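You operate a simulated robot arm through the tools that you are given. There is no shell and no other tool. Be economical: measure what you need, move in short steps, check, and stop when the job is done.

You run a simulated robot arm. Do the job below in one go: nothing can be reset, and whatever is moved stays where it is left.

Task
Pump lotion from the lotion bottle into the yellow pot to about its line and close it.
Fine: stand the pot under the spout; it goes back in the middle well before you screw its lid on.

The check looks at the end state, three seconds after you hand in, the way a careful person would. Anything else that was tipped, shoved, dropped, spilled or broken makes it a failure. Lids that push on must go on centred and level and be pressed home; caps that screw on are set level and turned clockwise until they are tight.

Robot
A 7-joint arm with a two-finger parallel gripper on a trunk, on a base that drives. Base frame: it is fixed to the floor where the robot stands at the start and does not move with it; the origin is under the middle of the robot, x ahead of it, y to its left, z up; the surface under the hand at the start is at about z = 860. Lengths are in mm, angles in rad, forces in N, time in s.
With the tool pointing down near the work surface it reaches from about 340 to 760 mm from the robot's upright axis, wherever it stands. Its first joint turns from -2.007 to 2.007 rad. Places, roughly: green bottle (5x4x9 cm) [800, 500, 900]; middle well [600, -1100, 900]; pump head [500, -100, 1100]; yellow lid (6x6x2 cm) [500, -1000, 900]; yellow pot (5x5x5 cm) [500, 300, 900]. Payload 3.91 kg.
The tool frame sits at the grasp point between the pads (the TCP): z along the fingers, y along the line on which they close. The tips reach 30 mm beyond it. The gripper opens to 110 mm. The fingers are 20 mm wide and 10 mm thick; the gripper's body (48 by 112 mm) begins 55 mm behind the TCP.
Orientation is told as [roll, pitch, yaw] about the base's x, y, z axes, in that order, counted from this pose: with the fingers straight down and closing along the base's y, the tool's x points along the base's -x, its y along +y and its z along -z.

Tools
- The arm moves only by the tool drive_tool. Its arguments are lists of equal length, an entry for each row: "translation": the shift along the tool's x, y, z in m, a list of three; "rot": the turn, a rotation vector about the tool's x, y, z in rad, a list of three; "gripper": the finger opening in m, from 0 to 0.11. In form: {"translation": [[dx, dy, dz], ...], "rot": [[rx, ry, rz], ...], "gripper": [gripper, ...]}. A call has 1 to 12 rows; each row shifts and turns the commanded pose from where the row before left it, along the tool's axes as they then stand. A row lasts 0.2 s, in which the tool goes at most 50 mm and 0.15 rad; a call with a longer step from one row to the next is refused whole, and so is a gripper value outside its range. A pose out of reach is approached as far as the arm can. The call stops where the force on the tool passes 40 N (or 10 N more than at its start, if that is more) or the arm is blocked; 0.2 s more then pass. The fingers move at their own pace (about 108 mm/s each) and stop on an object; they squeeze with about 27 N. The grip force told is the motor's: it shows also when the fingers shut on nothing. Time passes only in rows, and 0.2 s behind the last, so rows that do not move let the fingers close. The reply holds the time, the measured pose of the TCP, the force on the tool along the base axes, the opening and the grip force, in the units named above and with some noise, with the torque about the TCP (base axes, N m) and any sound that the robot's microphone picked up.
- Cameras (640 x 400 px; columns grow to the right, rows downward): "scene" is now at [8.3, 117.8, 1639.1]; the picture's right is [-0.55, -0.83, 0.00], its down [-0.59, 0.39, -0.71] and it looks along [0.59, -0.39, -0.70] (base axes); focal length 266 px, centre (320, 200). "wrist" rides on the gripper at [72, 17, -103] in the tool frame; the picture's right is [-0.23, 0.97, 0.00], its down [-0.76, -0.18, -0.62] and it looks along [-0.61, -0.14, 0.78] (tool axes); focal length 222 px, centre (320, 200). There is no depth. A picture from a camera that has moved, and an enlarged one, comes with that camera's place and axes in the base frame and with its lens.
- capture(camera): a new picture of that camera. The clock stands still meanwhile.
- slide_trunk(by): slides the trunk up (or, below 0, down) by that many mm; the arm and the scene camera ride with it, the base frame stays. It gives what a move gives, with no picture.
- steer(legs): drives the robot by 1 to 6 legs, each [ahead, turn to the left] in mm and rad, along the robot's own axes; the way and the turn of a leg run together, so that a leg with both is an arc; at most 1500 mm and 3.142 rad a leg. The arm and the cameras ride along, it lands a little off, and it stops where it bumps. It gives what a move gives.
- aim_head(pan, tilt): turns the head with the scene camera to pan (to the left, within 2.705 rad either way) and tilt (down, from -0.506 to 1.204), counted from straight ahead of the robot. It gives what a move gives.
- zoom(camera, box): a new picture of the part [left, top, right, bottom] of that camera's present view, enlarged. The clock stands still meanwhile.
- hand_in(): hands the job in; it is judged then, once.

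Go step by step. Nothing tells you exact positions but the pictures and the camera data: compare them with the known pose of the tool, close in by small moves and look again before you grip or let go. The budget is 120 turns and 90 pictures, counting those below and the enlarged ones. Unless the task says otherwise, let go and move clear before handing in, and close with one line.

The tools are called by a JSON object that holds its "fn" and its "kwargs". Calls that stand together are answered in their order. drive_tool: Moves the arm, as the interface text tells. Its arguments: {"type":"object","properties":{"translation":{"type":"array"},"rot":{"type":"array"},"gripper":{"type":"array"}},"required":["translation","rot","gripper"]} The other tools are called the same way: slide_trunk (by) slides the trunk up or down; steer (legs) drives the base; aim_head (pan, tilt) turns the head that bears the scene camera; capture (camera) takes a picture; zoom (camera, box) takes an enlarged picture of a part of a camera's view; hand_in () hands the job in.

At the start:

```text
time_s: 0.0
tcp_pos: [391.6, -69.5, 1294.3]
tool_rot: [0.002, -0.002, -0.011]
ft_force: [0.0, 0.6, -0.1]
wrist_torque: [-0.02, -0.01, 0.01]
grip_width: 110.2
grasp_force: 0.1
trunk travel left (down, up): [-750.0, 240.0]
robot x, y, heading: [-0.0, 10.3, -0.001]
head pan, tilt: [-0.588, 0.78]
```

scene: 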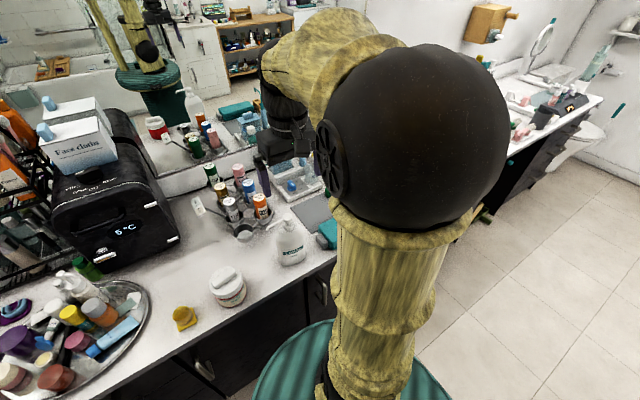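
wrist: 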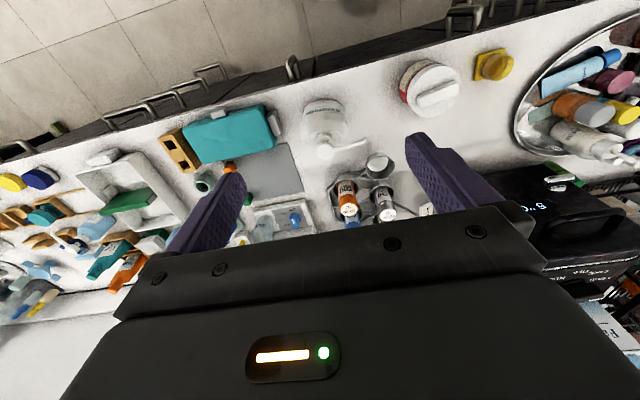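

I see the counter with the white pump bottle ahead and a small yellow pot left of it. I'll zoom in on both for detail.

{"fn": "zoom", "kwargs": {"camera": "wrist", "box": [290, 30, 530, 180]}}

{"fn": "zoom", "kwargs": {"camera": "scene", "box": [140, 200, 340, 325]}}

{"fn": "zoom", "kwargs": {"camera": "wrist", "box": [0, 100, 240, 250]}}

```text
2.67 times, centred on (410, 105) of wrist
camera zoom: at [317.8, -51.2, 1397.7], right [0.24, 0.97, 0.0], down [0.76, -0.19, 0.62], along [0.61, -0.15, -0.78], focal length 592 px, centre (80, 453)
```

zoom: 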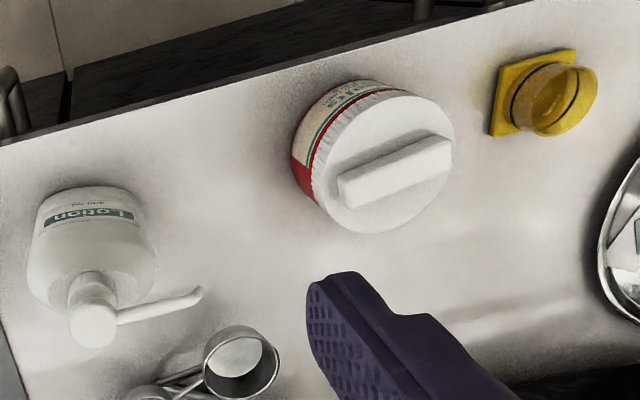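

```text
3.20 times, centred on (240, 262) of scene
camera zoom: at [8.3, 117.8, 1639.1], right [-0.55, -0.83, 0.0], down [-0.59, 0.39, -0.71], along [0.59, -0.39, -0.7], focal length 850 px, centre (576, 0)
```

zoom: 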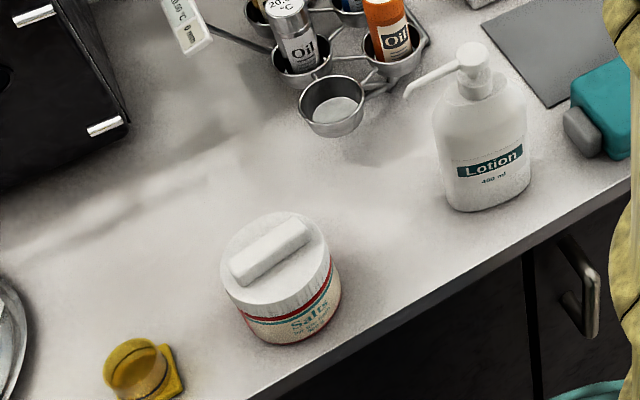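

```text
2.67 times, centred on (120, 175) of wrist
camera zoom: at [317.8, -51.2, 1397.7], right [0.24, 0.97, 0.0], down [0.76, -0.19, 0.62], along [0.61, -0.15, -0.78], focal length 592 px, centre (853, 267)
```

zoom: 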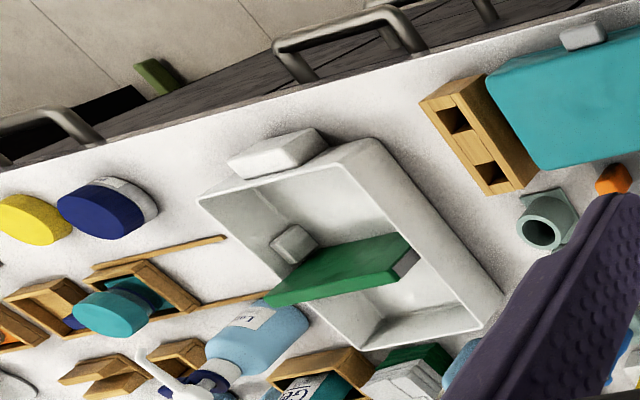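

The pot stands at about (469, 270), the pump head is at about (480, -84, 1068), and the spout points toward +y with its tip near (487, -18, 1045). I'll move over the pot and turn the hand so it can later reach under the spout from the +y side.

{"fn": "drive_tool", "kwargs": {"translation": [[-0.0077, 0.036, 0.02], [-0.0077, 0.036, 0.02], [-0.0077, 0.036, 0.02], [-0.0077, 0.036, 0.02], [-0.0077, 0.036, 0.02], [-0.0077, 0.036, 0.02], [-0.0077, 0.036, 0.02], [-0.0077, 0.036, 0.02], [-0.0077, 0.036, 0.02], [-0.0077, 0.036, 0.02]], "rot": [[0, 0, 0], [0, 0, 0], [0, 0, 0], [0, 0, 0], [0, 0, 0], [0, 0, 0], [0, 0, 0], [0, 0, 0], [0, 0, 0], [0, 0, 0]], "gripper": [0.11, 0.11, 0.11, 0.11, 0.11, 0.11, 0.11, 0.11, 0.11, 0.11]}}

{"fn": "drive_tool", "kwargs": {"translation": [[0, 0, 0], [0, 0, 0], [0, 0, 0], [0, 0, 0], [0, 0, 0], [0, 0, 0], [0, 0, 0], [0, 0, 0], [0, 0, 0], [0, 0, 0], [0, 0, 0]], "rot": [[0, 0, -0.1437], [0, 0, -0.1437], [0, 0, -0.1437], [0, 0, -0.1437], [0, 0, -0.1437], [0, 0, -0.1437], [0, 0, -0.1437], [0, 0, -0.1437], [0, 0, -0.1437], [0, 0, -0.1437], [0, 0, -0.1437]], "gripper": [0.11, 0.11, 0.11, 0.11, 0.11, 0.11, 0.11, 0.11, 0.11, 0.11, 0.11]}}

{"fn": "capture", "kwargs": {"camera": "wrist"}}

{"fn": "capture", "kwargs": {"camera": "scene"}}

```text
time_s: 2.2
tcp_pos: [471.2, 289.8, 1093.6]
tool_rot: [-0.002, 0.0, -0.012]
ft_force: [-0.4, 0.0, -0.6]
wrist_torque: [-0.02, 0.01, 0.01]
grip_width: 110.1
grasp_force: 0.0
trunk travel left (down, up): [-750.0, 240.0]
robot x, y, heading: [2.1, 8.9, -0.001]
head pan, tilt: [-0.588, 0.78]
```

```text
time_s: 4.6
tcp_pos: [471.8, 289.1, 1094.4]
tool_rot: [0.001, 0.001, 1.572]
ft_force: [0.0, -0.1, 0.0]
wrist_torque: [0.06, 0.0, 0.02]
grip_width: 110.0
grasp_force: 0.1
trunk travel left (down, up): [-750.0, 240.0]
robot x, y, heading: [1.9, 11.3, 0.002]
head pan, tilt: [-0.588, 0.78]
```

```text
84 pictures are left
camera wrist: at [454.1, 217.5, 1197.2], right [-0.97, 0.23, 0.0], down [0.18, 0.76, 0.62], along [0.14, 0.61, -0.78], focal length 222 px, centre (320, 200)
```

wrist: 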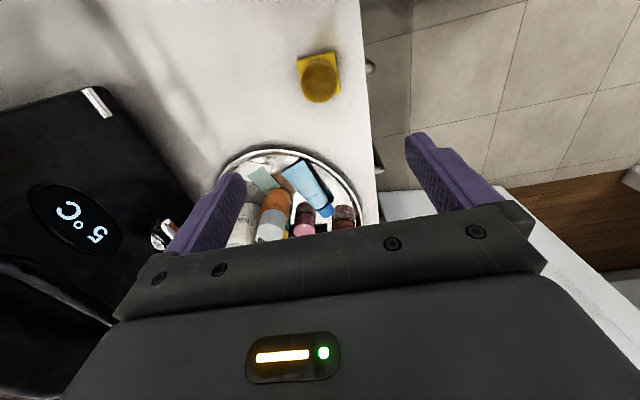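

```text
83 pictures are left
camera scene: at [8.5, 117.8, 1639.0], right [-0.55, -0.83, 0.0], down [-0.59, 0.39, -0.71], along [0.59, -0.39, -0.7], focal length 266 px, centre (320, 200)
```

scene: 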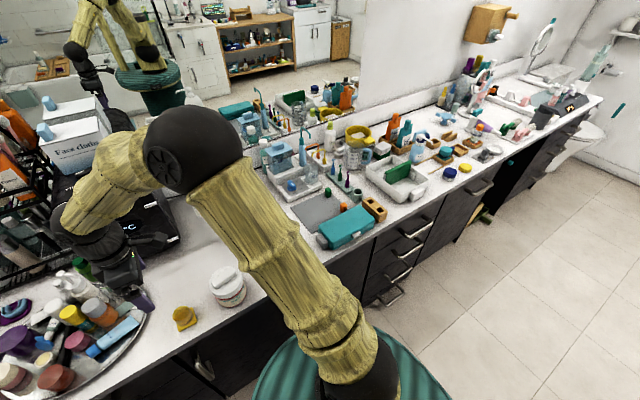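

The pot is at about (467, 268). I'll enlarge the pot and the well area.

{"fn": "zoom", "kwargs": {"camera": "wrist", "box": [272, 40, 368, 112]}}

{"fn": "zoom", "kwargs": {"camera": "scene", "box": [360, 100, 520, 200]}}

{"fn": "zoom", "kwargs": {"camera": "scene", "box": [155, 290, 215, 340]}}

```text
5.56 times, centred on (320, 76) of wrist
camera zoom: at [454.1, 217.5, 1197.2], right [-0.97, 0.23, 0.0], down [0.18, 0.76, 0.62], along [0.14, 0.61, -0.78], focal length 1234 px, centre (320, 889)
```

zoom: 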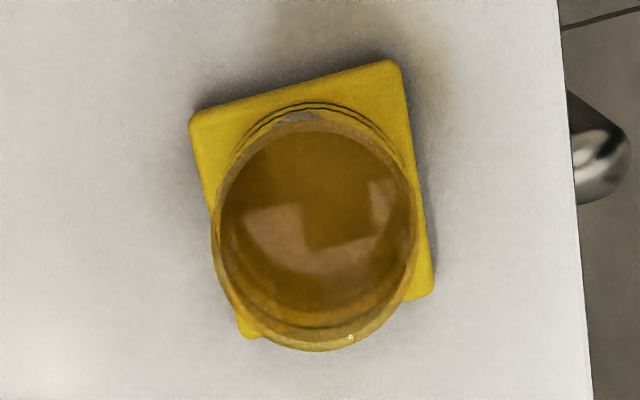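

```text
4.00 times, centred on (440, 150) of scene
camera zoom: at [8.5, 117.8, 1639.0], right [-0.55, -0.83, 0.0], down [-0.59, 0.39, -0.71], along [0.59, -0.39, -0.7], focal length 1063 px, centre (-160, 400)
```

zoom: 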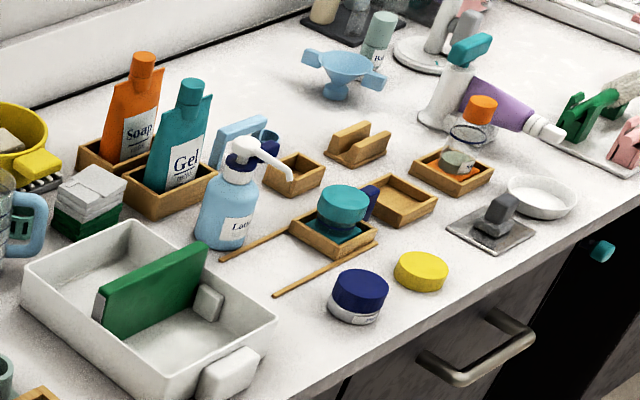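

```text
8.00 times, centred on (185, 315) of scene
camera zoom: at [8.5, 117.8, 1639.0], right [-0.55, -0.83, 0.0], down [-0.59, 0.39, -0.71], along [0.59, -0.39, -0.7], focal length 2126 px, centre (1400, -720)
```

zoom: 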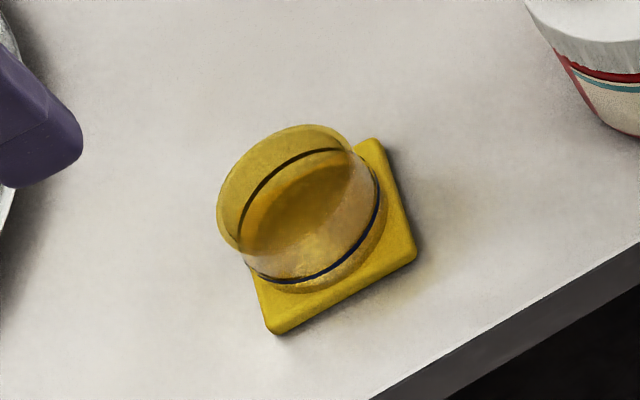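

The lid and the empty middle well are visible to the right. The pump spout leaves little room, so I'll come at the pot from the front left with a tilted hand. Next I turn the hand to yaw -45° and look at the bottle from there.

{"fn": "drive_tool", "kwargs": {"translation": [[0, 0, 0], [0, 0, 0], [0, 0, 0], [0, 0, 0], [0, 0, 0], [0, 0, 0], [0, 0, 0], [0, 0, 0], [0, 0, 0], [0, 0, 0], [0, 0, 0], [0, 0, 0]], "rot": [[0, 0, 0.1473], [0, 0, 0.1473], [0, 0, 0.1473], [0, 0, 0.1473], [0, 0, 0.1473], [0, 0, 0.1473], [0, 0, 0.1473], [0, 0, 0.1473], [0, 0, 0.1473], [0, 0, 0.1473], [0, 0, 0.1473], [0, 0, 0.1473]], "gripper": [0.11, 0.11, 0.11, 0.11, 0.11, 0.11, 0.11, 0.11, 0.11, 0.11, 0.11, 0.11]}}

{"fn": "drive_tool", "kwargs": {"translation": [[0, 0, 0], [0, 0, 0], [0, 0, 0], [0, 0, 0], [-0.0199, -0.0284, 0], [-0.0199, -0.0284, 0], [-0.0199, -0.0284, 0], [-0.0199, -0.0284, 0], [-0.0199, -0.0284, 0], [-0.0199, -0.0284, 0], [-0.0199, -0.0284, 0]], "rot": [[0, 0, 0.1473], [0, 0, 0.1473], [0, 0, 0.1473], [0, 0, 0.1473], [0, 0, 0], [0, 0, 0], [0, 0, 0], [0, 0, 0], [0, 0, 0], [0, 0, 0], [0, 0, 0]], "gripper": [0.11, 0.11, 0.11, 0.11, 0.11, 0.11, 0.11, 0.11, 0.11, 0.11, 0.11]}}

{"fn": "capture", "kwargs": {"camera": "wrist"}}

```text
time_s: 7.2
tcp_pos: [472.0, 289.6, 1094.1]
tool_rot: [0.001, 0.001, -0.202]
ft_force: [0.1, 0.6, 0.7]
wrist_torque: [0.02, -0.01, 0.01]
grip_width: 109.7
grasp_force: 0.1
trunk travel left (down, up): [-750.0, 240.0]
robot x, y, heading: [-2.3, 11.3, 0.003]
head pan, tilt: [-0.588, 0.78]
```

```text
time_s: 9.6
tcp_pos: [427.2, 46.6, 1095.2]
tool_rot: [0.001, 0.001, -0.786]
ft_force: [0.1, 0.2, 0.0]
wrist_torque: [0.03, 0.01, -0.01]
grip_width: 110.0
grasp_force: 0.0
trunk travel left (down, up): [-750.0, 240.0]
robot x, y, heading: [1.4, 12.6, 0.003]
head pan, tilt: [-0.588, 0.78]
```

```text
79 pictures are left
camera wrist: at [388.2, 111.5, 1197.8], right [0.85, 0.53, 0.0], down [0.41, -0.67, 0.62], along [0.33, -0.53, -0.78], focal length 222 px, centre (320, 200)
```

wrist: 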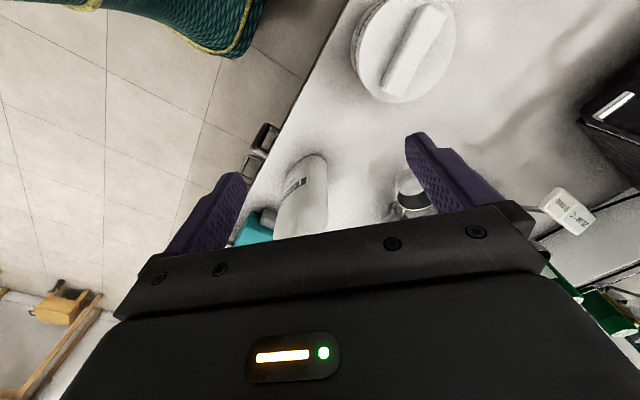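

The gripper hides the pump from here, so I'll try the scene camera.

{"fn": "capture", "kwargs": {"camera": "scene"}}

```text
78 pictures are left
camera scene: at [8.2, 116.9, 1639.1], right [-0.55, -0.83, 0.0], down [-0.59, 0.39, -0.71], along [0.59, -0.39, -0.7], focal length 266 px, centre (320, 200)
```

scene: 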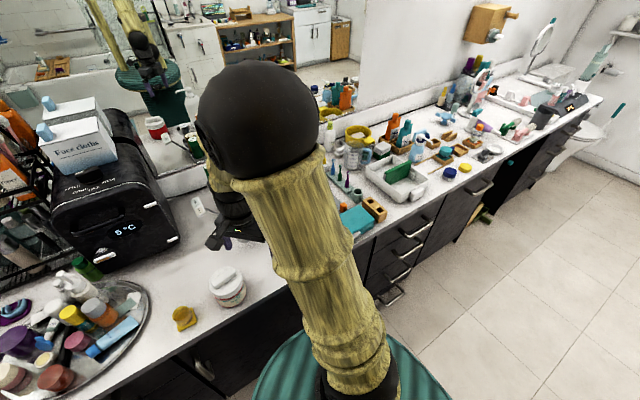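

I'll raise the hand over the bottle so the pump comes into the upper half of the wrist view.

{"fn": "drive_tool", "kwargs": {"translation": [[0, 0, -0.03], [-0.022, -0.0103, -0.0244], [-0.022, -0.0103, -0.0244], [-0.022, -0.0103, -0.0244], [-0.022, -0.0103, -0.0244], [-0.022, -0.0103, -0.0244]], "rot": [[0, 0, 0], [0, 0, 0], [0, 0, 0], [0, 0, 0], [0, 0, 0], [0, 0, 0]], "gripper": [0.11, 0.11, 0.11, 0.11, 0.11, 0.11]}}

{"fn": "zoom", "kwargs": {"camera": "wrist", "box": [208, 50, 432, 190]}}

```text
time_s: 11.0
tcp_pos: [471.7, -65.8, 1246.1]
tool_rot: [0.001, 0.001, -0.789]
ft_force: [0.7, 0.1, -0.6]
wrist_torque: [0.01, 0.02, -0.03]
grip_width: 109.9
grasp_force: 0.0
trunk travel left (down, up): [-750.0, 240.0]
robot x, y, heading: [0.1, 8.2, 0.002]
head pan, tilt: [-0.588, 0.78]
```

```text
2.86 times, centred on (320, 120) of wrist
camera zoom: at [432.7, -1.4, 1349.3], right [0.85, 0.53, 0.0], down [0.41, -0.67, 0.62], along [0.33, -0.53, -0.78], focal length 635 px, centre (320, 429)
```

zoom: 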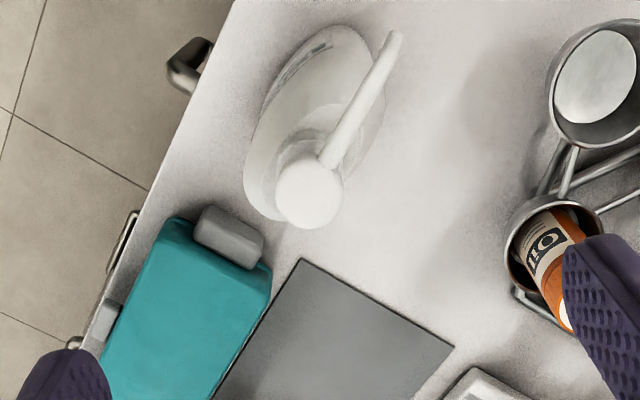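

The bottle is oval along y with its near end at about y = -35, and the spout tip is at about (480, -16, 1056). The pot will stand at about (480, -7). Next I go over the pot with yaw -60° and a 25° tilt.

{"fn": "drive_tool", "kwargs": {"translation": [[0, 0, 0], [0, 0, 0], [0.0301, 0.0164, 0.0243], [0.0301, 0.0164, 0.0243], [0.0301, 0.0164, 0.0243], [0.0301, 0.0164, 0.0243], [0.0301, 0.0164, 0.0243], [0.0301, 0.0164, 0.0243], [0.0301, 0.0164, 0.0243], [0.0301, 0.0164, 0.0243], [0.0301, 0.0164, 0.0243], [0.0301, 0.0164, 0.0243]], "rot": [[0, 0, 0.129], [0, 0, 0.129], [0, 0, 0], [0, 0, 0], [0, 0, 0], [0, 0, 0], [0, 0, 0], [0, 0, 0], [0, 0, 0], [0, 0, 0], [0, 0, 0], [0, 0, 0]], "gripper": [0.11, 0.11, 0.11, 0.09, 0.09, 0.09, 0.09, 0.09, 0.09, 0.09, 0.08, 0.08]}}

{"fn": "drive_tool", "kwargs": {"translation": [[0, 0, 0], [0, 0, 0], [0, 0, 0], [0, 0, 0]], "rot": [[0, -0.145, 0], [0, -0.145, 0], [0, -0.146, 0], [0, 0, 0]], "gripper": [0.08, 0.08, 0.08, 0.08]}}

{"fn": "capture", "kwargs": {"camera": "wrist"}}

{"fn": "capture", "kwargs": {"camera": "scene"}}

```text
time_s: 13.6
tcp_pos: [461.3, 278.7, 1002.7]
tool_rot: [-0.001, -0.003, -1.047]
ft_force: [-0.5, 0.5, -0.6]
wrist_torque: [-0.02, 0.04, -0.02]
grip_width: 80.2
grasp_force: 0.1
trunk travel left (down, up): [-750.0, 240.0]
robot x, y, heading: [-3.1, 15.0, 0.002]
head pan, tilt: [-0.588, 0.78]
```

```text
time_s: 14.6
tcp_pos: [462.4, 277.4, 1003.9]
tool_rot: [0.001, -0.438, -1.047]
ft_force: [-0.4, -0.3, 0.1]
wrist_torque: [0.03, 0.0, 0.01]
grip_width: 80.1
grasp_force: 0.0
trunk travel left (down, up): [-750.0, 240.0]
robot x, y, heading: [1.2, 12.7, 0.004]
head pan, tilt: [-0.588, 0.78]
```

```text
76 pictures are left
camera wrist: at [420.6, 381.8, 1066.1], right [0.95, 0.31, 0.1], down [0.06, -0.46, 0.89], along [0.32, -0.83, -0.45], focal length 222 px, centre (320, 200)
```

wrist: 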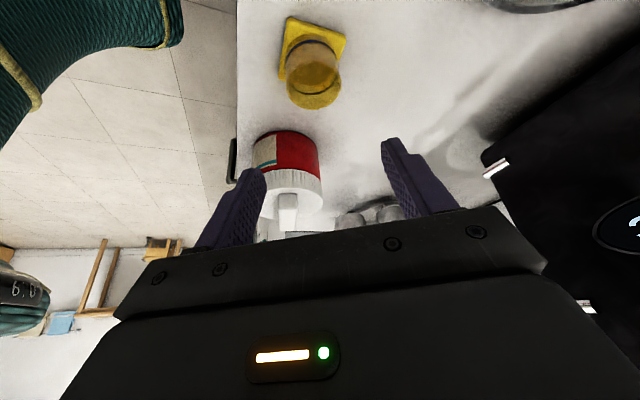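

```text
75 pictures are left
camera scene: at [8.6, 117.5, 1639.1], right [-0.55, -0.83, 0.0], down [-0.59, 0.39, -0.71], along [0.59, -0.39, -0.7], focal length 266 px, centre (320, 200)
```

scene: 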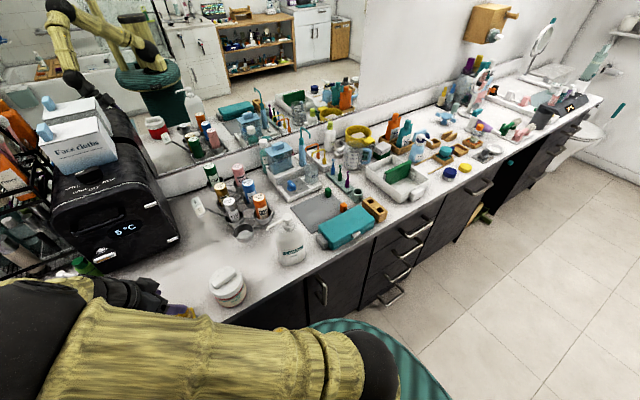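

The pot is in view between the fingers' planes. I'll enlarge it for a better fix.

{"fn": "zoom", "kwargs": {"camera": "wrist", "box": [250, 5, 378, 125]}}

```text
3.33 times, centred on (314, 65) of wrist
camera zoom: at [420.6, 381.8, 1066.1], right [0.95, 0.31, 0.1], down [0.06, -0.46, 0.89], along [0.32, -0.83, -0.45], focal length 740 px, centre (340, 650)
```

zoom: 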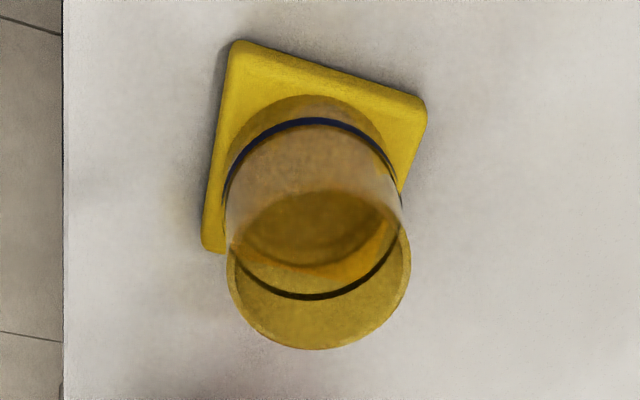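

The pot's rim is at about (467.5, 272.7, 901), so the pot is about 42 mm tall and 44 mm wide. I lower straight down onto it.

{"fn": "drive_tool", "kwargs": {"translation": [[0.0108, 0.0005, 0.0234], [0.0108, 0.0005, 0.0234], [0.0108, 0.0005, 0.0234], [0.0108, 0.0005, 0.0234]], "rot": [[0, 0, 0], [0, 0, 0], [0, 0, 0], [0, 0, 0]], "gripper": [0.08, 0.08, 0.08, 0.08]}}

{"fn": "capture", "kwargs": {"camera": "wrist"}}

```text
time_s: 15.6
tcp_pos: [463.7, 279.2, 900.8]
tool_rot: [-0.002, -0.437, -1.045]
ft_force: [-0.1, -0.2, -0.2]
wrist_torque: [-0.02, -0.02, -0.04]
grip_width: 79.9
grasp_force: 0.1
trunk travel left (down, up): [-750.0, 240.0]
robot x, y, heading: [3.5, 8.8, -0.002]
head pan, tilt: [-0.588, 0.78]
```

```text
73 pictures are left
camera wrist: at [422.9, 382.6, 962.8], right [0.95, 0.31, 0.1], down [0.06, -0.46, 0.89], along [0.32, -0.83, -0.45], focal length 222 px, centre (320, 200)
```

wrist: 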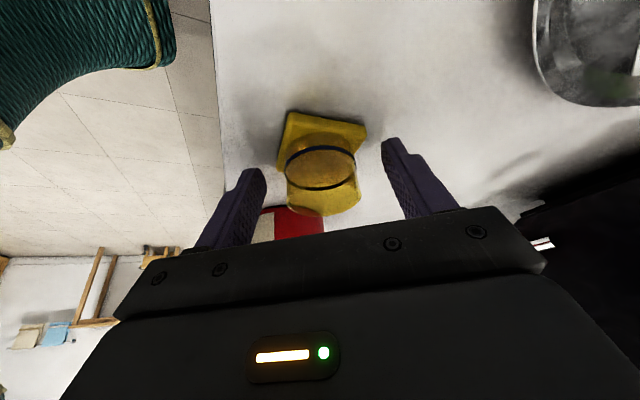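

Fingers straddle the pot, centred well. I close on it.

{"fn": "drive_tool", "kwargs": {"translation": [[0, 0, 0], [0, 0, 0], [0, 0, 0], [0, 0, 0]], "rot": [[0, 0, 0], [0, 0, 0], [0, 0, 0], [0, 0, 0]], "gripper": [0.06, 0.05, 0.035, 0.035]}}

{"fn": "zoom", "kwargs": {"camera": "wrist", "box": [200, 80, 440, 230]}}

```text
time_s: 16.6
tcp_pos: [462.4, 279.5, 902.0]
tool_rot: [0.004, -0.437, -1.046]
ft_force: [1.0, 2.3, 21.2]
wrist_torque: [-0.14, 0.07, -0.01]
grip_width: 41.1
grasp_force: 27.7
trunk travel left (down, up): [-750.0, 240.0]
robot x, y, heading: [0.8, 10.9, 0.001]
head pan, tilt: [-0.588, 0.78]
```

```text
2.67 times, centred on (320, 155) of wrist
camera zoom: at [422.6, 382.2, 964.9], right [0.95, 0.31, 0.1], down [0.06, -0.46, 0.89], along [0.32, -0.83, -0.45], focal length 592 px, centre (320, 320)
```

zoom: 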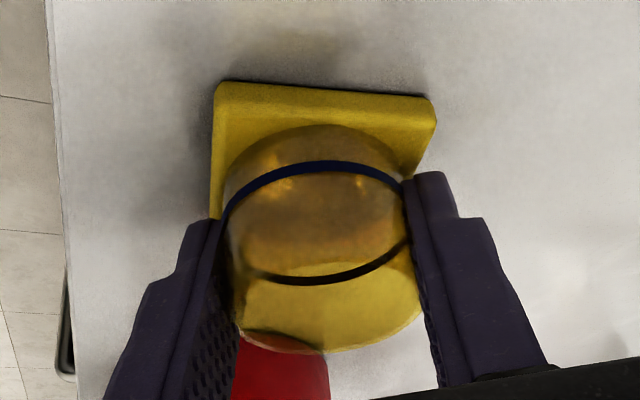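

Gripped at 41 mm, with some upward reaction. I'll lift 20 mm and see how the pot hangs.

{"fn": "drive_tool", "kwargs": {"translation": [[-0.0042, 0, -0.0091], [-0.0085, 0, -0.0181], [-0.0085, 0, -0.0181]], "rot": [[0, 0, 0], [0, 0, 0], [0, 0, 0]], "gripper": [0.035, 0.035, 0.035]}}

{"fn": "zoom", "kwargs": {"camera": "wrist", "box": [200, 80, 440, 230]}}

```text
time_s: 17.4
tcp_pos: [462.6, 278.6, 951.0]
tool_rot: [-0.002, -0.437, -1.046]
ft_force: [0.0, -0.5, 0.1]
wrist_torque: [0.06, 0.02, -0.02]
grip_width: 40.7
grasp_force: 27.1
trunk travel left (down, up): [-750.0, 240.0]
robot x, y, heading: [-3.3, 10.6, 0.0]
head pan, tilt: [-0.588, 0.78]
```

```text
2.67 times, centred on (320, 155) of wrist
camera zoom: at [422.6, 382.7, 1013.0], right [0.95, 0.31, 0.1], down [0.06, -0.46, 0.89], along [0.32, -0.83, -0.45], focal length 592 px, centre (320, 320)
```

zoom: 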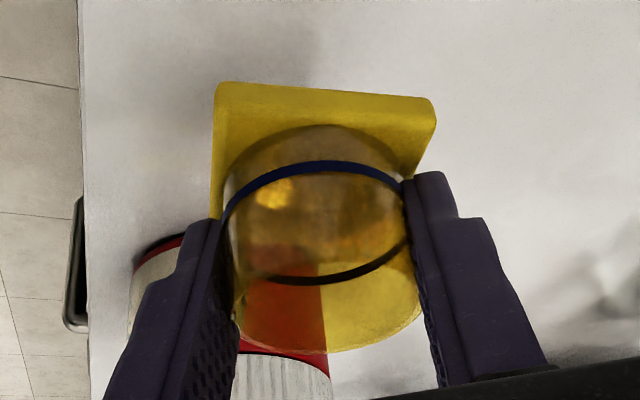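

The pot is held level enough. I'll raise it, carry it over the Salts jar and stop just short of the spout.

{"fn": "drive_tool", "kwargs": {"translation": [[-0.0167, 0, -0.0358], [-0.0167, 0, -0.0358], [-0.0288, -0.0183, 0.0134], [-0.0288, -0.0183, 0.0134], [-0.0288, -0.0183, 0.0134], [-0.0288, -0.0183, 0.0134], [-0.0288, -0.0183, 0.0134], [-0.0288, -0.0183, 0.0134], [-0.0288, -0.0183, 0.0134], [0, 0, 0]], "rot": [[0, 0, 0], [0, 0, 0], [0, 0, 0], [0, 0, 0], [0, 0, 0], [0, 0, 0], [0, 0, 0], [0, 0, 0], [0, 0, 0], [0, 0, 0]], "gripper": [0.035, 0.035, 0.035, 0.035, 0.035, 0.035, 0.035, 0.035, 0.035, 0.035]}}

{"fn": "capture", "kwargs": {"camera": "wrist"}}

{"fn": "capture", "kwargs": {"camera": "scene"}}

```text
time_s: 19.6
tcp_pos: [463.2, 24.3, 1029.1]
tool_rot: [0.0, -0.435, -1.046]
ft_force: [-0.8, -0.5, 0.3]
wrist_torque: [-0.01, 0.03, 0.07]
grip_width: 40.9
grasp_force: 27.2
trunk travel left (down, up): [-750.0, 240.0]
robot x, y, heading: [-1.9, 11.7, 0.003]
head pan, tilt: [-0.588, 0.78]
```

```text
70 pictures are left
camera wrist: at [422.8, 127.1, 1091.8], right [0.95, 0.31, 0.1], down [0.06, -0.46, 0.89], along [0.32, -0.83, -0.45], focal length 222 px, centre (320, 200)
```

wrist: 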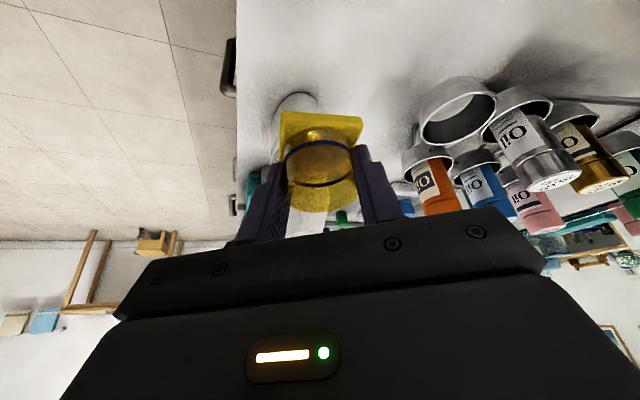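

```text
69 pictures are left
camera scene: at [8.3, 118.4, 1639.0], right [-0.55, -0.83, 0.0], down [-0.59, 0.39, -0.71], along [0.59, -0.39, -0.7], focal length 266 px, centre (320, 200)
```

scene: 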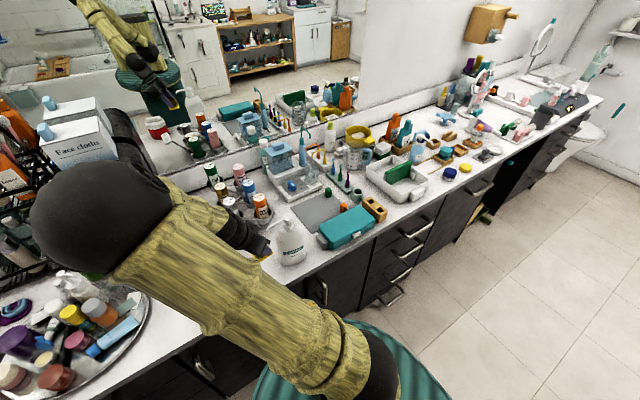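

The bottle base's near end is at about y = -42. I lower the pot to just above the counter, still short of the spout.

{"fn": "drive_tool", "kwargs": {"translation": [[0.0128, 0, 0.0274], [0.0128, 0, 0.0274], [0.0128, 0, 0.0274], [0.0128, 0, 0.0274], [0, 0, 0]], "rot": [[0, 0, 0], [0, 0, 0], [0, 0, 0], [0, 0, 0], [0, 0, 0]], "gripper": [0.035, 0.035, 0.035, 0.035, 0.035]}}

{"fn": "zoom", "kwargs": {"camera": "wrist", "box": [200, 80, 440, 230]}}

{"fn": "zoom", "kwargs": {"camera": "scene", "box": [220, 190, 340, 290]}}

```text
time_s: 20.8
tcp_pos: [462.3, 23.9, 910.0]
tool_rot: [-0.002, -0.437, -1.046]
ft_force: [-0.6, 0.6, -0.1]
wrist_torque: [0.02, 0.0, -0.01]
grip_width: 41.1
grasp_force: 27.1
trunk travel left (down, up): [-750.0, 240.0]
robot x, y, heading: [-0.8, 13.5, -0.002]
head pan, tilt: [-0.588, 0.78]
```

```text
2.67 times, centred on (320, 155) of wrist
camera zoom: at [422.3, 127.2, 972.2], right [0.95, 0.31, 0.1], down [0.06, -0.46, 0.89], along [0.32, -0.83, -0.45], focal length 592 px, centre (320, 320)
```

zoom: 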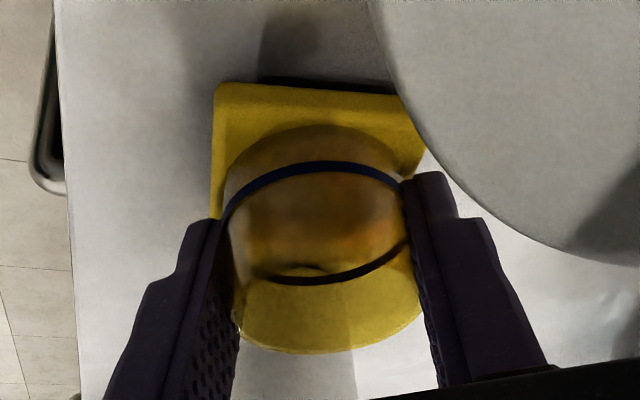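

```text
4.00 times, centred on (280, 240) of scene
camera zoom: at [8.2, 117.9, 1639.1], right [-0.55, -0.83, 0.0], down [-0.59, 0.39, -0.71], along [0.59, -0.39, -0.7], focal length 1063 px, centre (480, 40)
```

zoom: 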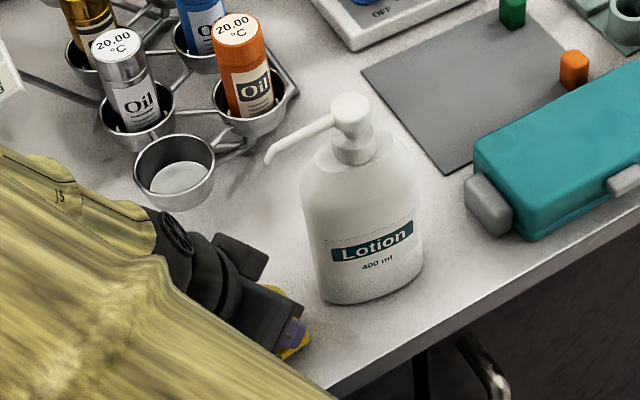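

The path is clear, so I slide forward under the spout, still 8 mm above the counter.

{"fn": "drive_tool", "kwargs": {"translation": [[-0.0087, -0.0004, 0.0041], [-0.0087, -0.0004, 0.0041], [-0.0087, -0.0003, 0.0041], [0, 0, 0]], "rot": [[0, 0, 0], [0, 0, 0], [0, 0, 0], [0, 0, 0]], "gripper": [0.035, 0.035, 0.035, 0.035]}}

{"fn": "capture", "kwargs": {"camera": "wrist"}}

{"fn": "zoom", "kwargs": {"camera": "scene", "box": [220, 190, 340, 290]}}

```text
time_s: 21.8
tcp_pos: [477.1, -3.2, 908.8]
tool_rot: [0.001, -0.437, -1.045]
ft_force: [0.0, -0.1, -0.5]
wrist_torque: [-0.03, 0.01, 0.01]
grip_width: 40.9
grasp_force: 26.7
trunk travel left (down, up): [-750.0, 240.0]
robot x, y, heading: [2.6, 10.1, -0.001]
head pan, tilt: [-0.588, 0.78]
```

```text
66 pictures are left
camera wrist: at [436.5, 101.5, 971.7], right [0.95, 0.31, 0.1], down [0.06, -0.46, 0.89], along [0.32, -0.83, -0.45], focal length 222 px, centre (320, 200)
```

wrist: 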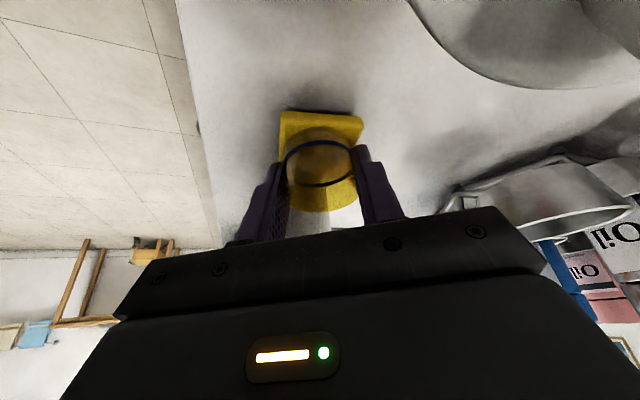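

```text
4.00 times, centred on (280, 240) of scene
camera zoom: at [8.4, 118.0, 1639.0], right [-0.55, -0.83, 0.0], down [-0.59, 0.39, -0.71], along [0.59, -0.39, -0.7], focal length 1063 px, centre (480, 40)
```

zoom: 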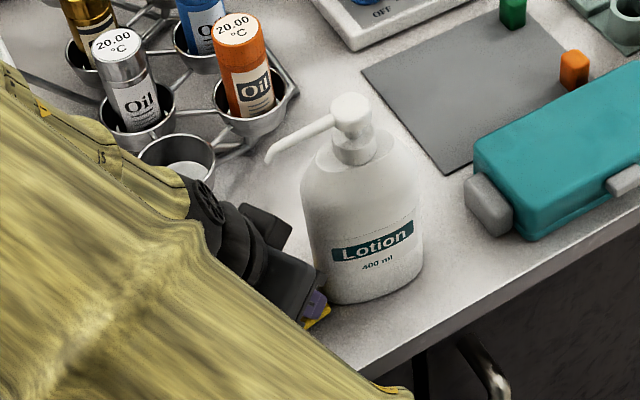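

I'm under the spout with the flange corner close to the bottle foot. I back off 4 mm, lower, and release.

{"fn": "drive_tool", "kwargs": {"translation": [[0.0038, 0.0007, -0.0018], [0.0014, 0, 0.003], [0.0014, 0, 0.003], [0, 0, 0], [0, 0, 0]], "rot": [[0, 0, 0], [0, 0, 0], [0, 0, 0], [0, 0, 0], [0, 0, 0]], "gripper": [0.035, 0.035, 0.035, 0.035, 0.035]}}

```text
time_s: 23.0
tcp_pos: [474.9, 1.0, 901.1]
tool_rot: [-0.001, -0.435, -1.046]
ft_force: [-0.7, 1.1, 3.7]
wrist_torque: [0.05, 0.01, 0.01]
grip_width: 40.8
grasp_force: 26.8
trunk travel left (down, up): [-750.0, 240.0]
robot x, y, heading: [3.5, 8.4, -0.003]
head pan, tilt: [-0.588, 0.78]
```

It is in light contact with the counter. I open slightly.

{"fn": "drive_tool", "kwargs": {"translation": [[0, 0, 0], [0, 0, 0], [0, 0, 0]], "rot": [[0, 0, 0], [0, 0, 0], [0, 0, 0]], "gripper": [0.046, 0.052, 0.056]}}

{"fn": "zoom", "kwargs": {"camera": "wrist", "box": [200, 80, 440, 230]}}

```text
time_s: 23.8
tcp_pos: [475.2, -0.2, 903.0]
tool_rot: [0.0, -0.436, -1.045]
ft_force: [-0.8, 0.0, -0.3]
wrist_torque: [-0.02, -0.01, 0.02]
grip_width: 55.9
grasp_force: 0.1
trunk travel left (down, up): [-750.0, 240.0]
robot x, y, heading: [1.1, 5.4, -0.004]
head pan, tilt: [-0.588, 0.78]
```

```text
2.67 times, centred on (320, 155) of wrist
camera zoom: at [434.6, 104.6, 964.8], right [0.95, 0.31, 0.1], down [0.06, -0.46, 0.89], along [0.32, -0.83, -0.45], focal length 592 px, centre (320, 320)
```

zoom: 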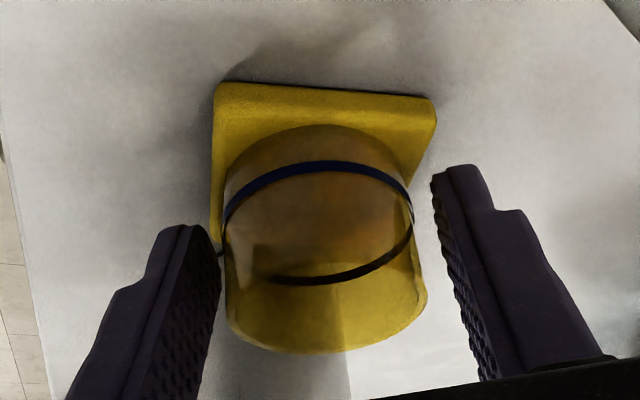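

The pot stands free and level under the spout. I retract along the fingers, upright the hand and close it for pumping.

{"fn": "drive_tool", "kwargs": {"translation": [[0, 0, -0.02], [0, 0, -0.04], [0, 0, -0.045], [0, 0, -0.045], [0, 0, -0.045], [0, 0, -0.045], [0, 0, 0], [0, 0, 0], [0, 0, 0], [0, 0, 0]], "rot": [[0, 0, 0], [0, 0, 0], [0, 0, 0], [0, 0, 0], [0, 0, 0], [0, 0, 0], [0, 0.145, 0], [0, 0.145, 0], [0, 0.146, 0], [0, 0, 0]], "gripper": [0.056, 0.056, 0.056, 0.04, 0.02, 0, 0, 0, 0, 0]}}

{"fn": "capture", "kwargs": {"camera": "wrist"}}

{"fn": "zoom", "kwargs": {"camera": "scene", "box": [220, 190, 340, 290]}}

```text
time_s: 26.0
tcp_pos: [423.4, 90.8, 1120.6]
tool_rot: [0.001, 0.001, -1.046]
ft_force: [0.2, -0.8, -0.3]
wrist_torque: [0.01, -0.02, 0.03]
grip_width: 0.0
grasp_force: 26.9
trunk travel left (down, up): [-750.0, 240.0]
robot x, y, heading: [1.5, 7.4, -0.003]
head pan, tilt: [-0.588, 0.78]
```

```text
63 pictures are left
camera wrist: at [401.8, 161.5, 1223.1], right [0.96, 0.29, 0.0], down [0.23, -0.75, 0.62], along [0.18, -0.6, -0.78], focal length 222 px, centre (320, 200)
```

wrist: 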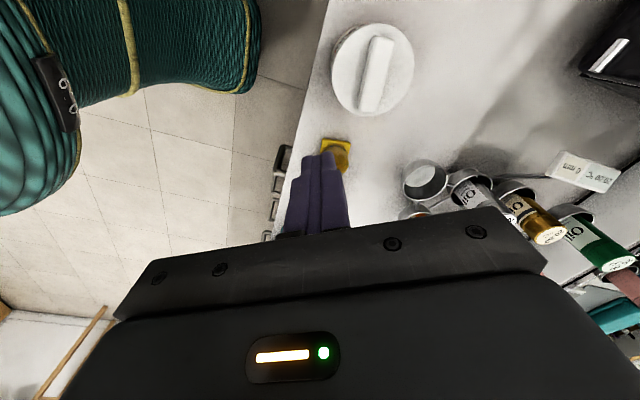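

```text
4.00 times, centred on (280, 240) of scene
camera zoom: at [8.0, 118.4, 1639.0], right [-0.55, -0.83, 0.0], down [-0.59, 0.39, -0.71], along [0.59, -0.39, -0.7], focal length 1063 px, centre (480, 40)
```

zoom: 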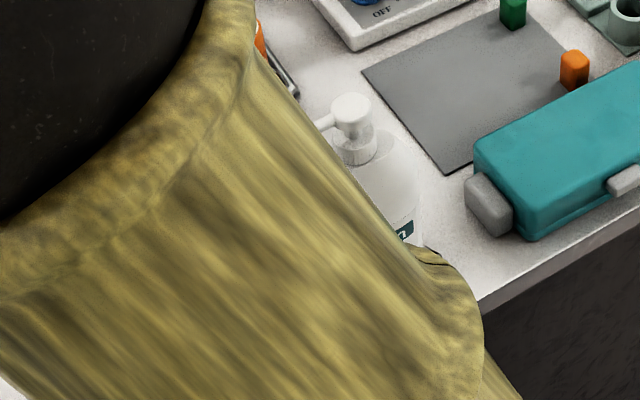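

I move above the pump head.

{"fn": "drive_tool", "kwargs": {"translation": [[0, 0, -0.0294], [-0.0443, -0.0098, 0], [-0.0443, -0.0098, 0], [-0.0443, -0.0098, 0], [-0.0443, -0.0098, 0], [0, 0, 0]], "rot": [[0, 0, 0], [0, 0, 0], [0, 0, 0], [0, 0, 0], [0, 0, 0], [0, 0, 0]], "gripper": [0, 0, 0, 0, 0, 0]}}

{"fn": "zoom", "kwargs": {"camera": "wrist", "box": [200, 0, 440, 150]}}

{"fn": "zoom", "kwargs": {"camera": "scene", "box": [220, 190, 340, 290]}}

```text
time_s: 27.4
tcp_pos: [479.7, -84.0, 1149.4]
tool_rot: [-0.001, 0.001, -1.045]
ft_force: [-0.3, 0.4, 0.3]
wrist_torque: [-0.03, -0.03, -0.02]
grip_width: 0.1
grasp_force: 27.3
trunk travel left (down, up): [-750.0, 240.0]
robot x, y, heading: [0.6, 13.7, -0.002]
head pan, tilt: [-0.588, 0.78]
```

```text
2.67 times, centred on (320, 75) of wrist
camera zoom: at [457.2, -11.8, 1252.9], right [0.96, 0.29, 0.0], down [0.23, -0.75, 0.62], along [0.18, -0.6, -0.78], focal length 592 px, centre (320, 533)
```

zoom: 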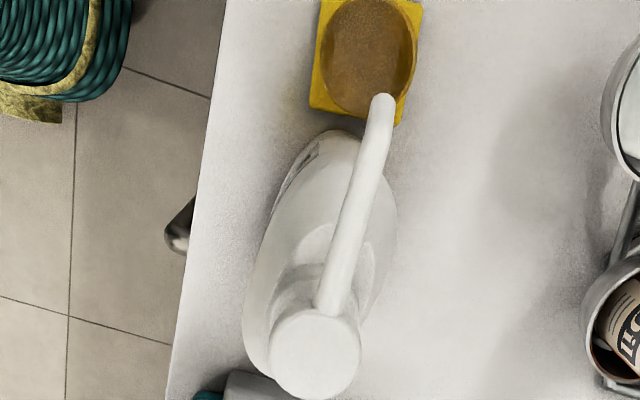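

```text
4.00 times, centred on (280, 240) of scene
camera zoom: at [8.1, 118.5, 1639.0], right [-0.55, -0.83, 0.0], down [-0.59, 0.39, -0.71], along [0.59, -0.39, -0.7], focal length 1063 px, centre (480, 40)
```

zoom: 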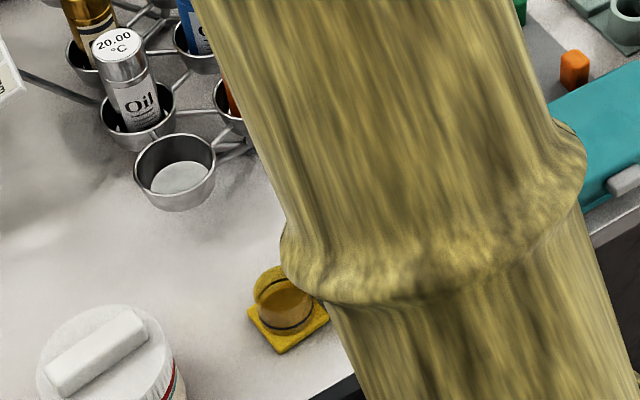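

The pot is about 12 mm off the spout tip, so I'll nudge it about 5 mm closer with the closed fingertips. First I lower behind it.

{"fn": "drive_tool", "kwargs": {"translation": [[0.0443, 0.0126, 0], [0.0443, 0.0126, 0], [0.0443, 0.0126, 0], [0, 0, 0.0408], [0, 0, 0.0408], [0, 0, 0.0408], [0, 0, 0.0408], [0, 0, 0.0408], [0, 0, 0.0408], [0, 0, 0]], "rot": [[0, 0, 0], [0, 0, 0], [0, 0, 0], [0, 0, 0], [0, 0, 0], [0, 0, 0], [0, 0, 0], [0, 0, 0], [0, 0, 0], [0, 0, 0]], "gripper": [0, 0, 0, 0, 0, 0, 0, 0, 0, 0]}}

{"fn": "zoom", "kwargs": {"camera": "wrist", "box": [200, 80, 440, 230]}}

{"fn": "zoom", "kwargs": {"camera": "scene", "box": [220, 190, 340, 290]}}

```text
time_s: 29.6
tcp_pos: [448.0, 51.0, 903.9]
tool_rot: [0.001, -0.001, -1.048]
ft_force: [-0.3, 0.1, 0.4]
wrist_torque: [-0.01, -0.02, -0.01]
grip_width: 0.2
grasp_force: 27.2
trunk travel left (down, up): [-750.0, 240.0]
robot x, y, heading: [2.3, 14.4, -0.003]
head pan, tilt: [-0.588, 0.78]
```

```text
2.67 times, centred on (320, 155) of wrist
camera zoom: at [424.9, 123.0, 1006.6], right [0.96, 0.29, 0.0], down [0.23, -0.75, 0.62], along [0.18, -0.6, -0.78], focal length 592 px, centre (320, 320)
```

zoom: 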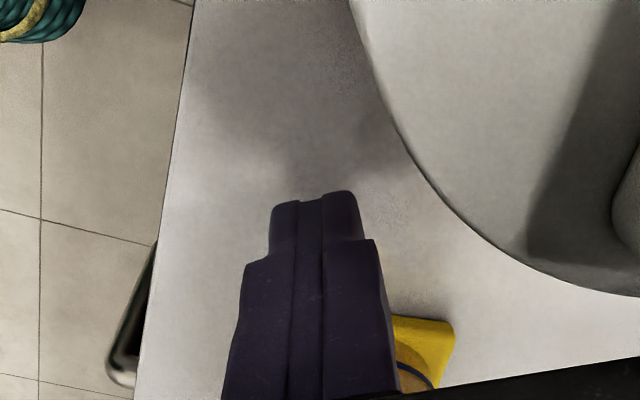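

```text
4.00 times, centred on (280, 240) of scene
camera zoom: at [8.0, 117.9, 1639.1], right [-0.55, -0.83, 0.0], down [-0.59, 0.39, -0.71], along [0.59, -0.39, -0.7], focal length 1063 px, centre (480, 40)
```

zoom: 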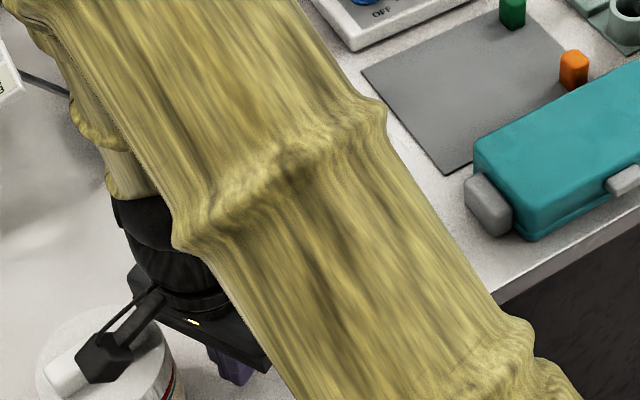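

The pot is straight ahead by about 62 mm centre to centre. I push forward 36 mm in all, slowly at the end, then back off.

{"fn": "drive_tool", "kwargs": {"translation": [[-0.009, 0, 0], [-0.009, 0, 0], [-0.006, 0, 0], [-0.004, 0, 0], [-0.003, 0, 0], [-0.003, 0, 0], [-0.002, 0, 0], [0, 0, 0]], "rot": [[0, 0, 0], [0, 0, 0], [0, 0, 0], [0, 0, 0], [0, 0, 0], [0, 0, 0], [0, 0, 0], [0, 0, 0]], "gripper": [0, 0, 0, 0, 0, 0, 0, 0]}}

{"fn": "zoom", "kwargs": {"camera": "wrist", "box": [200, 80, 440, 230]}}

```text
time_s: 31.4
tcp_pos: [465.0, 19.7, 905.7]
tool_rot: [0.0, 0.001, -1.046]
ft_force: [-0.2, -0.5, -0.3]
wrist_torque: [0.03, 0.03, 0.02]
grip_width: 0.2
grasp_force: 26.7
trunk travel left (down, up): [-750.0, 240.0]
robot x, y, heading: [0.8, 11.5, -0.004]
head pan, tilt: [-0.588, 0.78]
```

```text
2.67 times, centred on (320, 155) of wrist
camera zoom: at [442.0, 91.1, 1007.3], right [0.96, 0.29, 0.0], down [0.23, -0.75, 0.62], along [0.18, -0.6, -0.78], focal length 592 px, centre (320, 320)
```

zoom: 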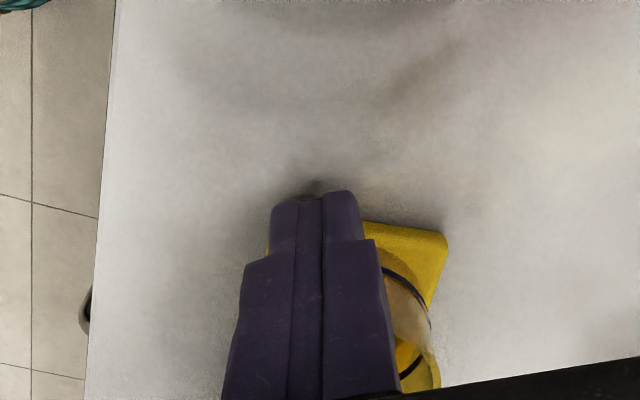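

The pot moved about 5 mm as intended. I withdraw, rise and return above the pump head.

{"fn": "drive_tool", "kwargs": {"translation": [[0.03, 0, 0], [0, 0, -0.041], [0, 0, -0.041], [0, 0, -0.041], [0, 0, -0.041], [0, 0, -0.041], [0, 0, -0.041], [-0.0416, -0.0133, 0], [-0.0416, -0.0133, 0], [-0.0416, -0.0133, 0], [0, 0, 0]], "rot": [[0, 0, 0], [0, 0, 0], [0, 0, 0], [0, 0, 0], [0, 0, 0], [0, 0, 0], [0, 0, 0], [0, 0, 0], [0, 0, 0], [0, 0, 0], [0, 0, 0]], "gripper": [0, 0, 0, 0, 0, 0, 0, 0, 0, 0, 0]}}

{"fn": "zoom", "kwargs": {"camera": "wrist", "box": [200, 0, 440, 150]}}

```text
time_s: 33.8
tcp_pos: [473.6, -81.2, 1150.3]
tool_rot: [0.0, 0.001, -1.046]
ft_force: [-0.7, 0.1, 0.2]
wrist_torque: [-0.05, 0.01, -0.04]
grip_width: 0.0
grasp_force: 26.8
trunk travel left (down, up): [-750.0, 240.0]
robot x, y, heading: [0.9, 10.2, 0.002]
head pan, tilt: [-0.588, 0.78]
```

```text
2.67 times, centred on (320, 75) of wrist
camera zoom: at [452.5, -9.0, 1253.5], right [0.96, 0.29, 0.0], down [0.23, -0.75, 0.62], along [0.18, -0.6, -0.78], focal length 592 px, centre (320, 533)
```

zoom: 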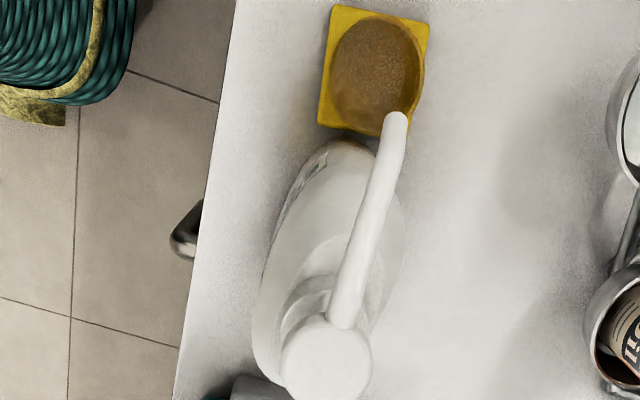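

The spout tip is now about 8 mm from the pot centre, well inside the rim. I descend to the pump head and press in small steps.

{"fn": "drive_tool", "kwargs": {"translation": [[-0.0015, 0.0026, 0.015], [0, 0, 0.015], [0, 0, 0.012], [0, 0, 0.005], [0, 0, 0.003], [0, 0, 0.003], [0, 0, 0.003], [0, 0, 0.003]], "rot": [[0, 0, 0], [0, 0, 0], [0, 0, 0], [0, 0, 0], [0, 0, 0], [0, 0, 0], [0, 0, 0], [0, 0, 0]], "gripper": [0, 0, 0, 0, 0, 0, 0, 0]}}

{"fn": "zoom", "kwargs": {"camera": "wrist", "box": [200, 0, 440, 150]}}

```text
time_s: 35.6
tcp_pos: [479.8, -82.6, 1092.3]
tool_rot: [0.001, 0.0, -1.046]
ft_force: [-0.2, 3.4, 19.1]
wrist_torque: [0.1, 0.05, 0.0]
grip_width: 0.1
grasp_force: 26.7
trunk travel left (down, up): [-750.0, 240.0]
robot x, y, heading: [2.9, 8.6, -0.001]
head pan, tilt: [-0.588, 0.78]
```

```text
2.67 times, centred on (320, 75) of wrist
camera zoom: at [456.9, -10.4, 1196.2], right [0.96, 0.29, 0.0], down [0.23, -0.75, 0.62], along [0.18, -0.6, -0.78], focal length 592 px, centre (320, 533)
```

zoom: 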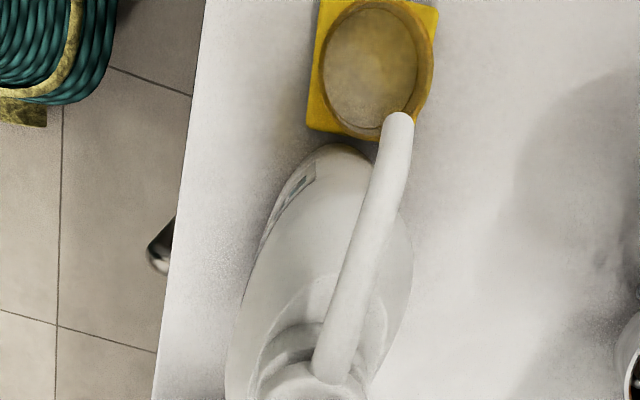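

There is 19 N on the pump and the pot's inside already looks slightly paler. I press on.

{"fn": "drive_tool", "kwargs": {"translation": [[0, 0, 0.003], [0, 0, 0.003], [0, 0, 0.003], [0, 0, 0.003]], "rot": [[0, 0, 0], [0, 0, 0], [0, 0, 0], [0, 0, 0]], "gripper": [0, 0, 0, 0]}}

{"fn": "zoom", "kwargs": {"camera": "wrist", "box": [260, 0, 420, 100]}}

{"fn": "zoom", "kwargs": {"camera": "scene", "box": [220, 230, 340, 330]}}

```text
time_s: 36.3
tcp_pos: [478.0, -81.3, 1093.6]
tool_rot: [0.017, -0.013, -1.047]
ft_force: [2.5, 2.0, 26.7]
wrist_torque: [0.14, 0.19, -0.03]
grip_width: 0.0
grasp_force: 26.5
trunk travel left (down, up): [-750.0, 240.0]
robot x, y, heading: [-0.4, 11.4, -0.001]
head pan, tilt: [-0.588, 0.78]
stopped in row 3: the force on the tool passed its limit at 41 N (the readings are from after the stop); the commanded pose is now the measured one
```

```text
4.00 times, centred on (340, 50) of wrist
camera zoom: at [453.9, -10.0, 1195.7], right [0.96, 0.29, 0.02], down [0.21, -0.75, 0.63], along [0.2, -0.6, -0.78], focal length 888 px, centre (240, 800)
```

zoom: 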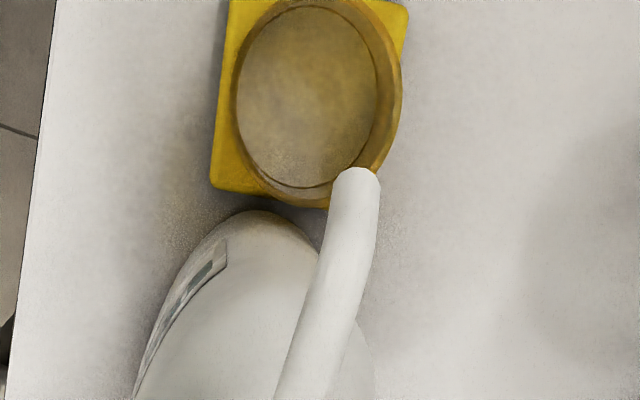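

```text
4.00 times, centred on (280, 280) of scene
camera zoom: at [0.2, 119.6, 1639.8], right [-0.55, -0.83, 0.0], down [-0.58, 0.39, -0.71], along [0.6, -0.39, -0.7], focal length 1063 px, centre (480, -120)
```

zoom: 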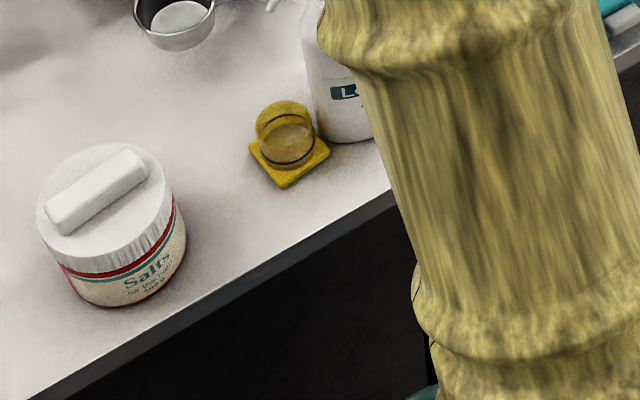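

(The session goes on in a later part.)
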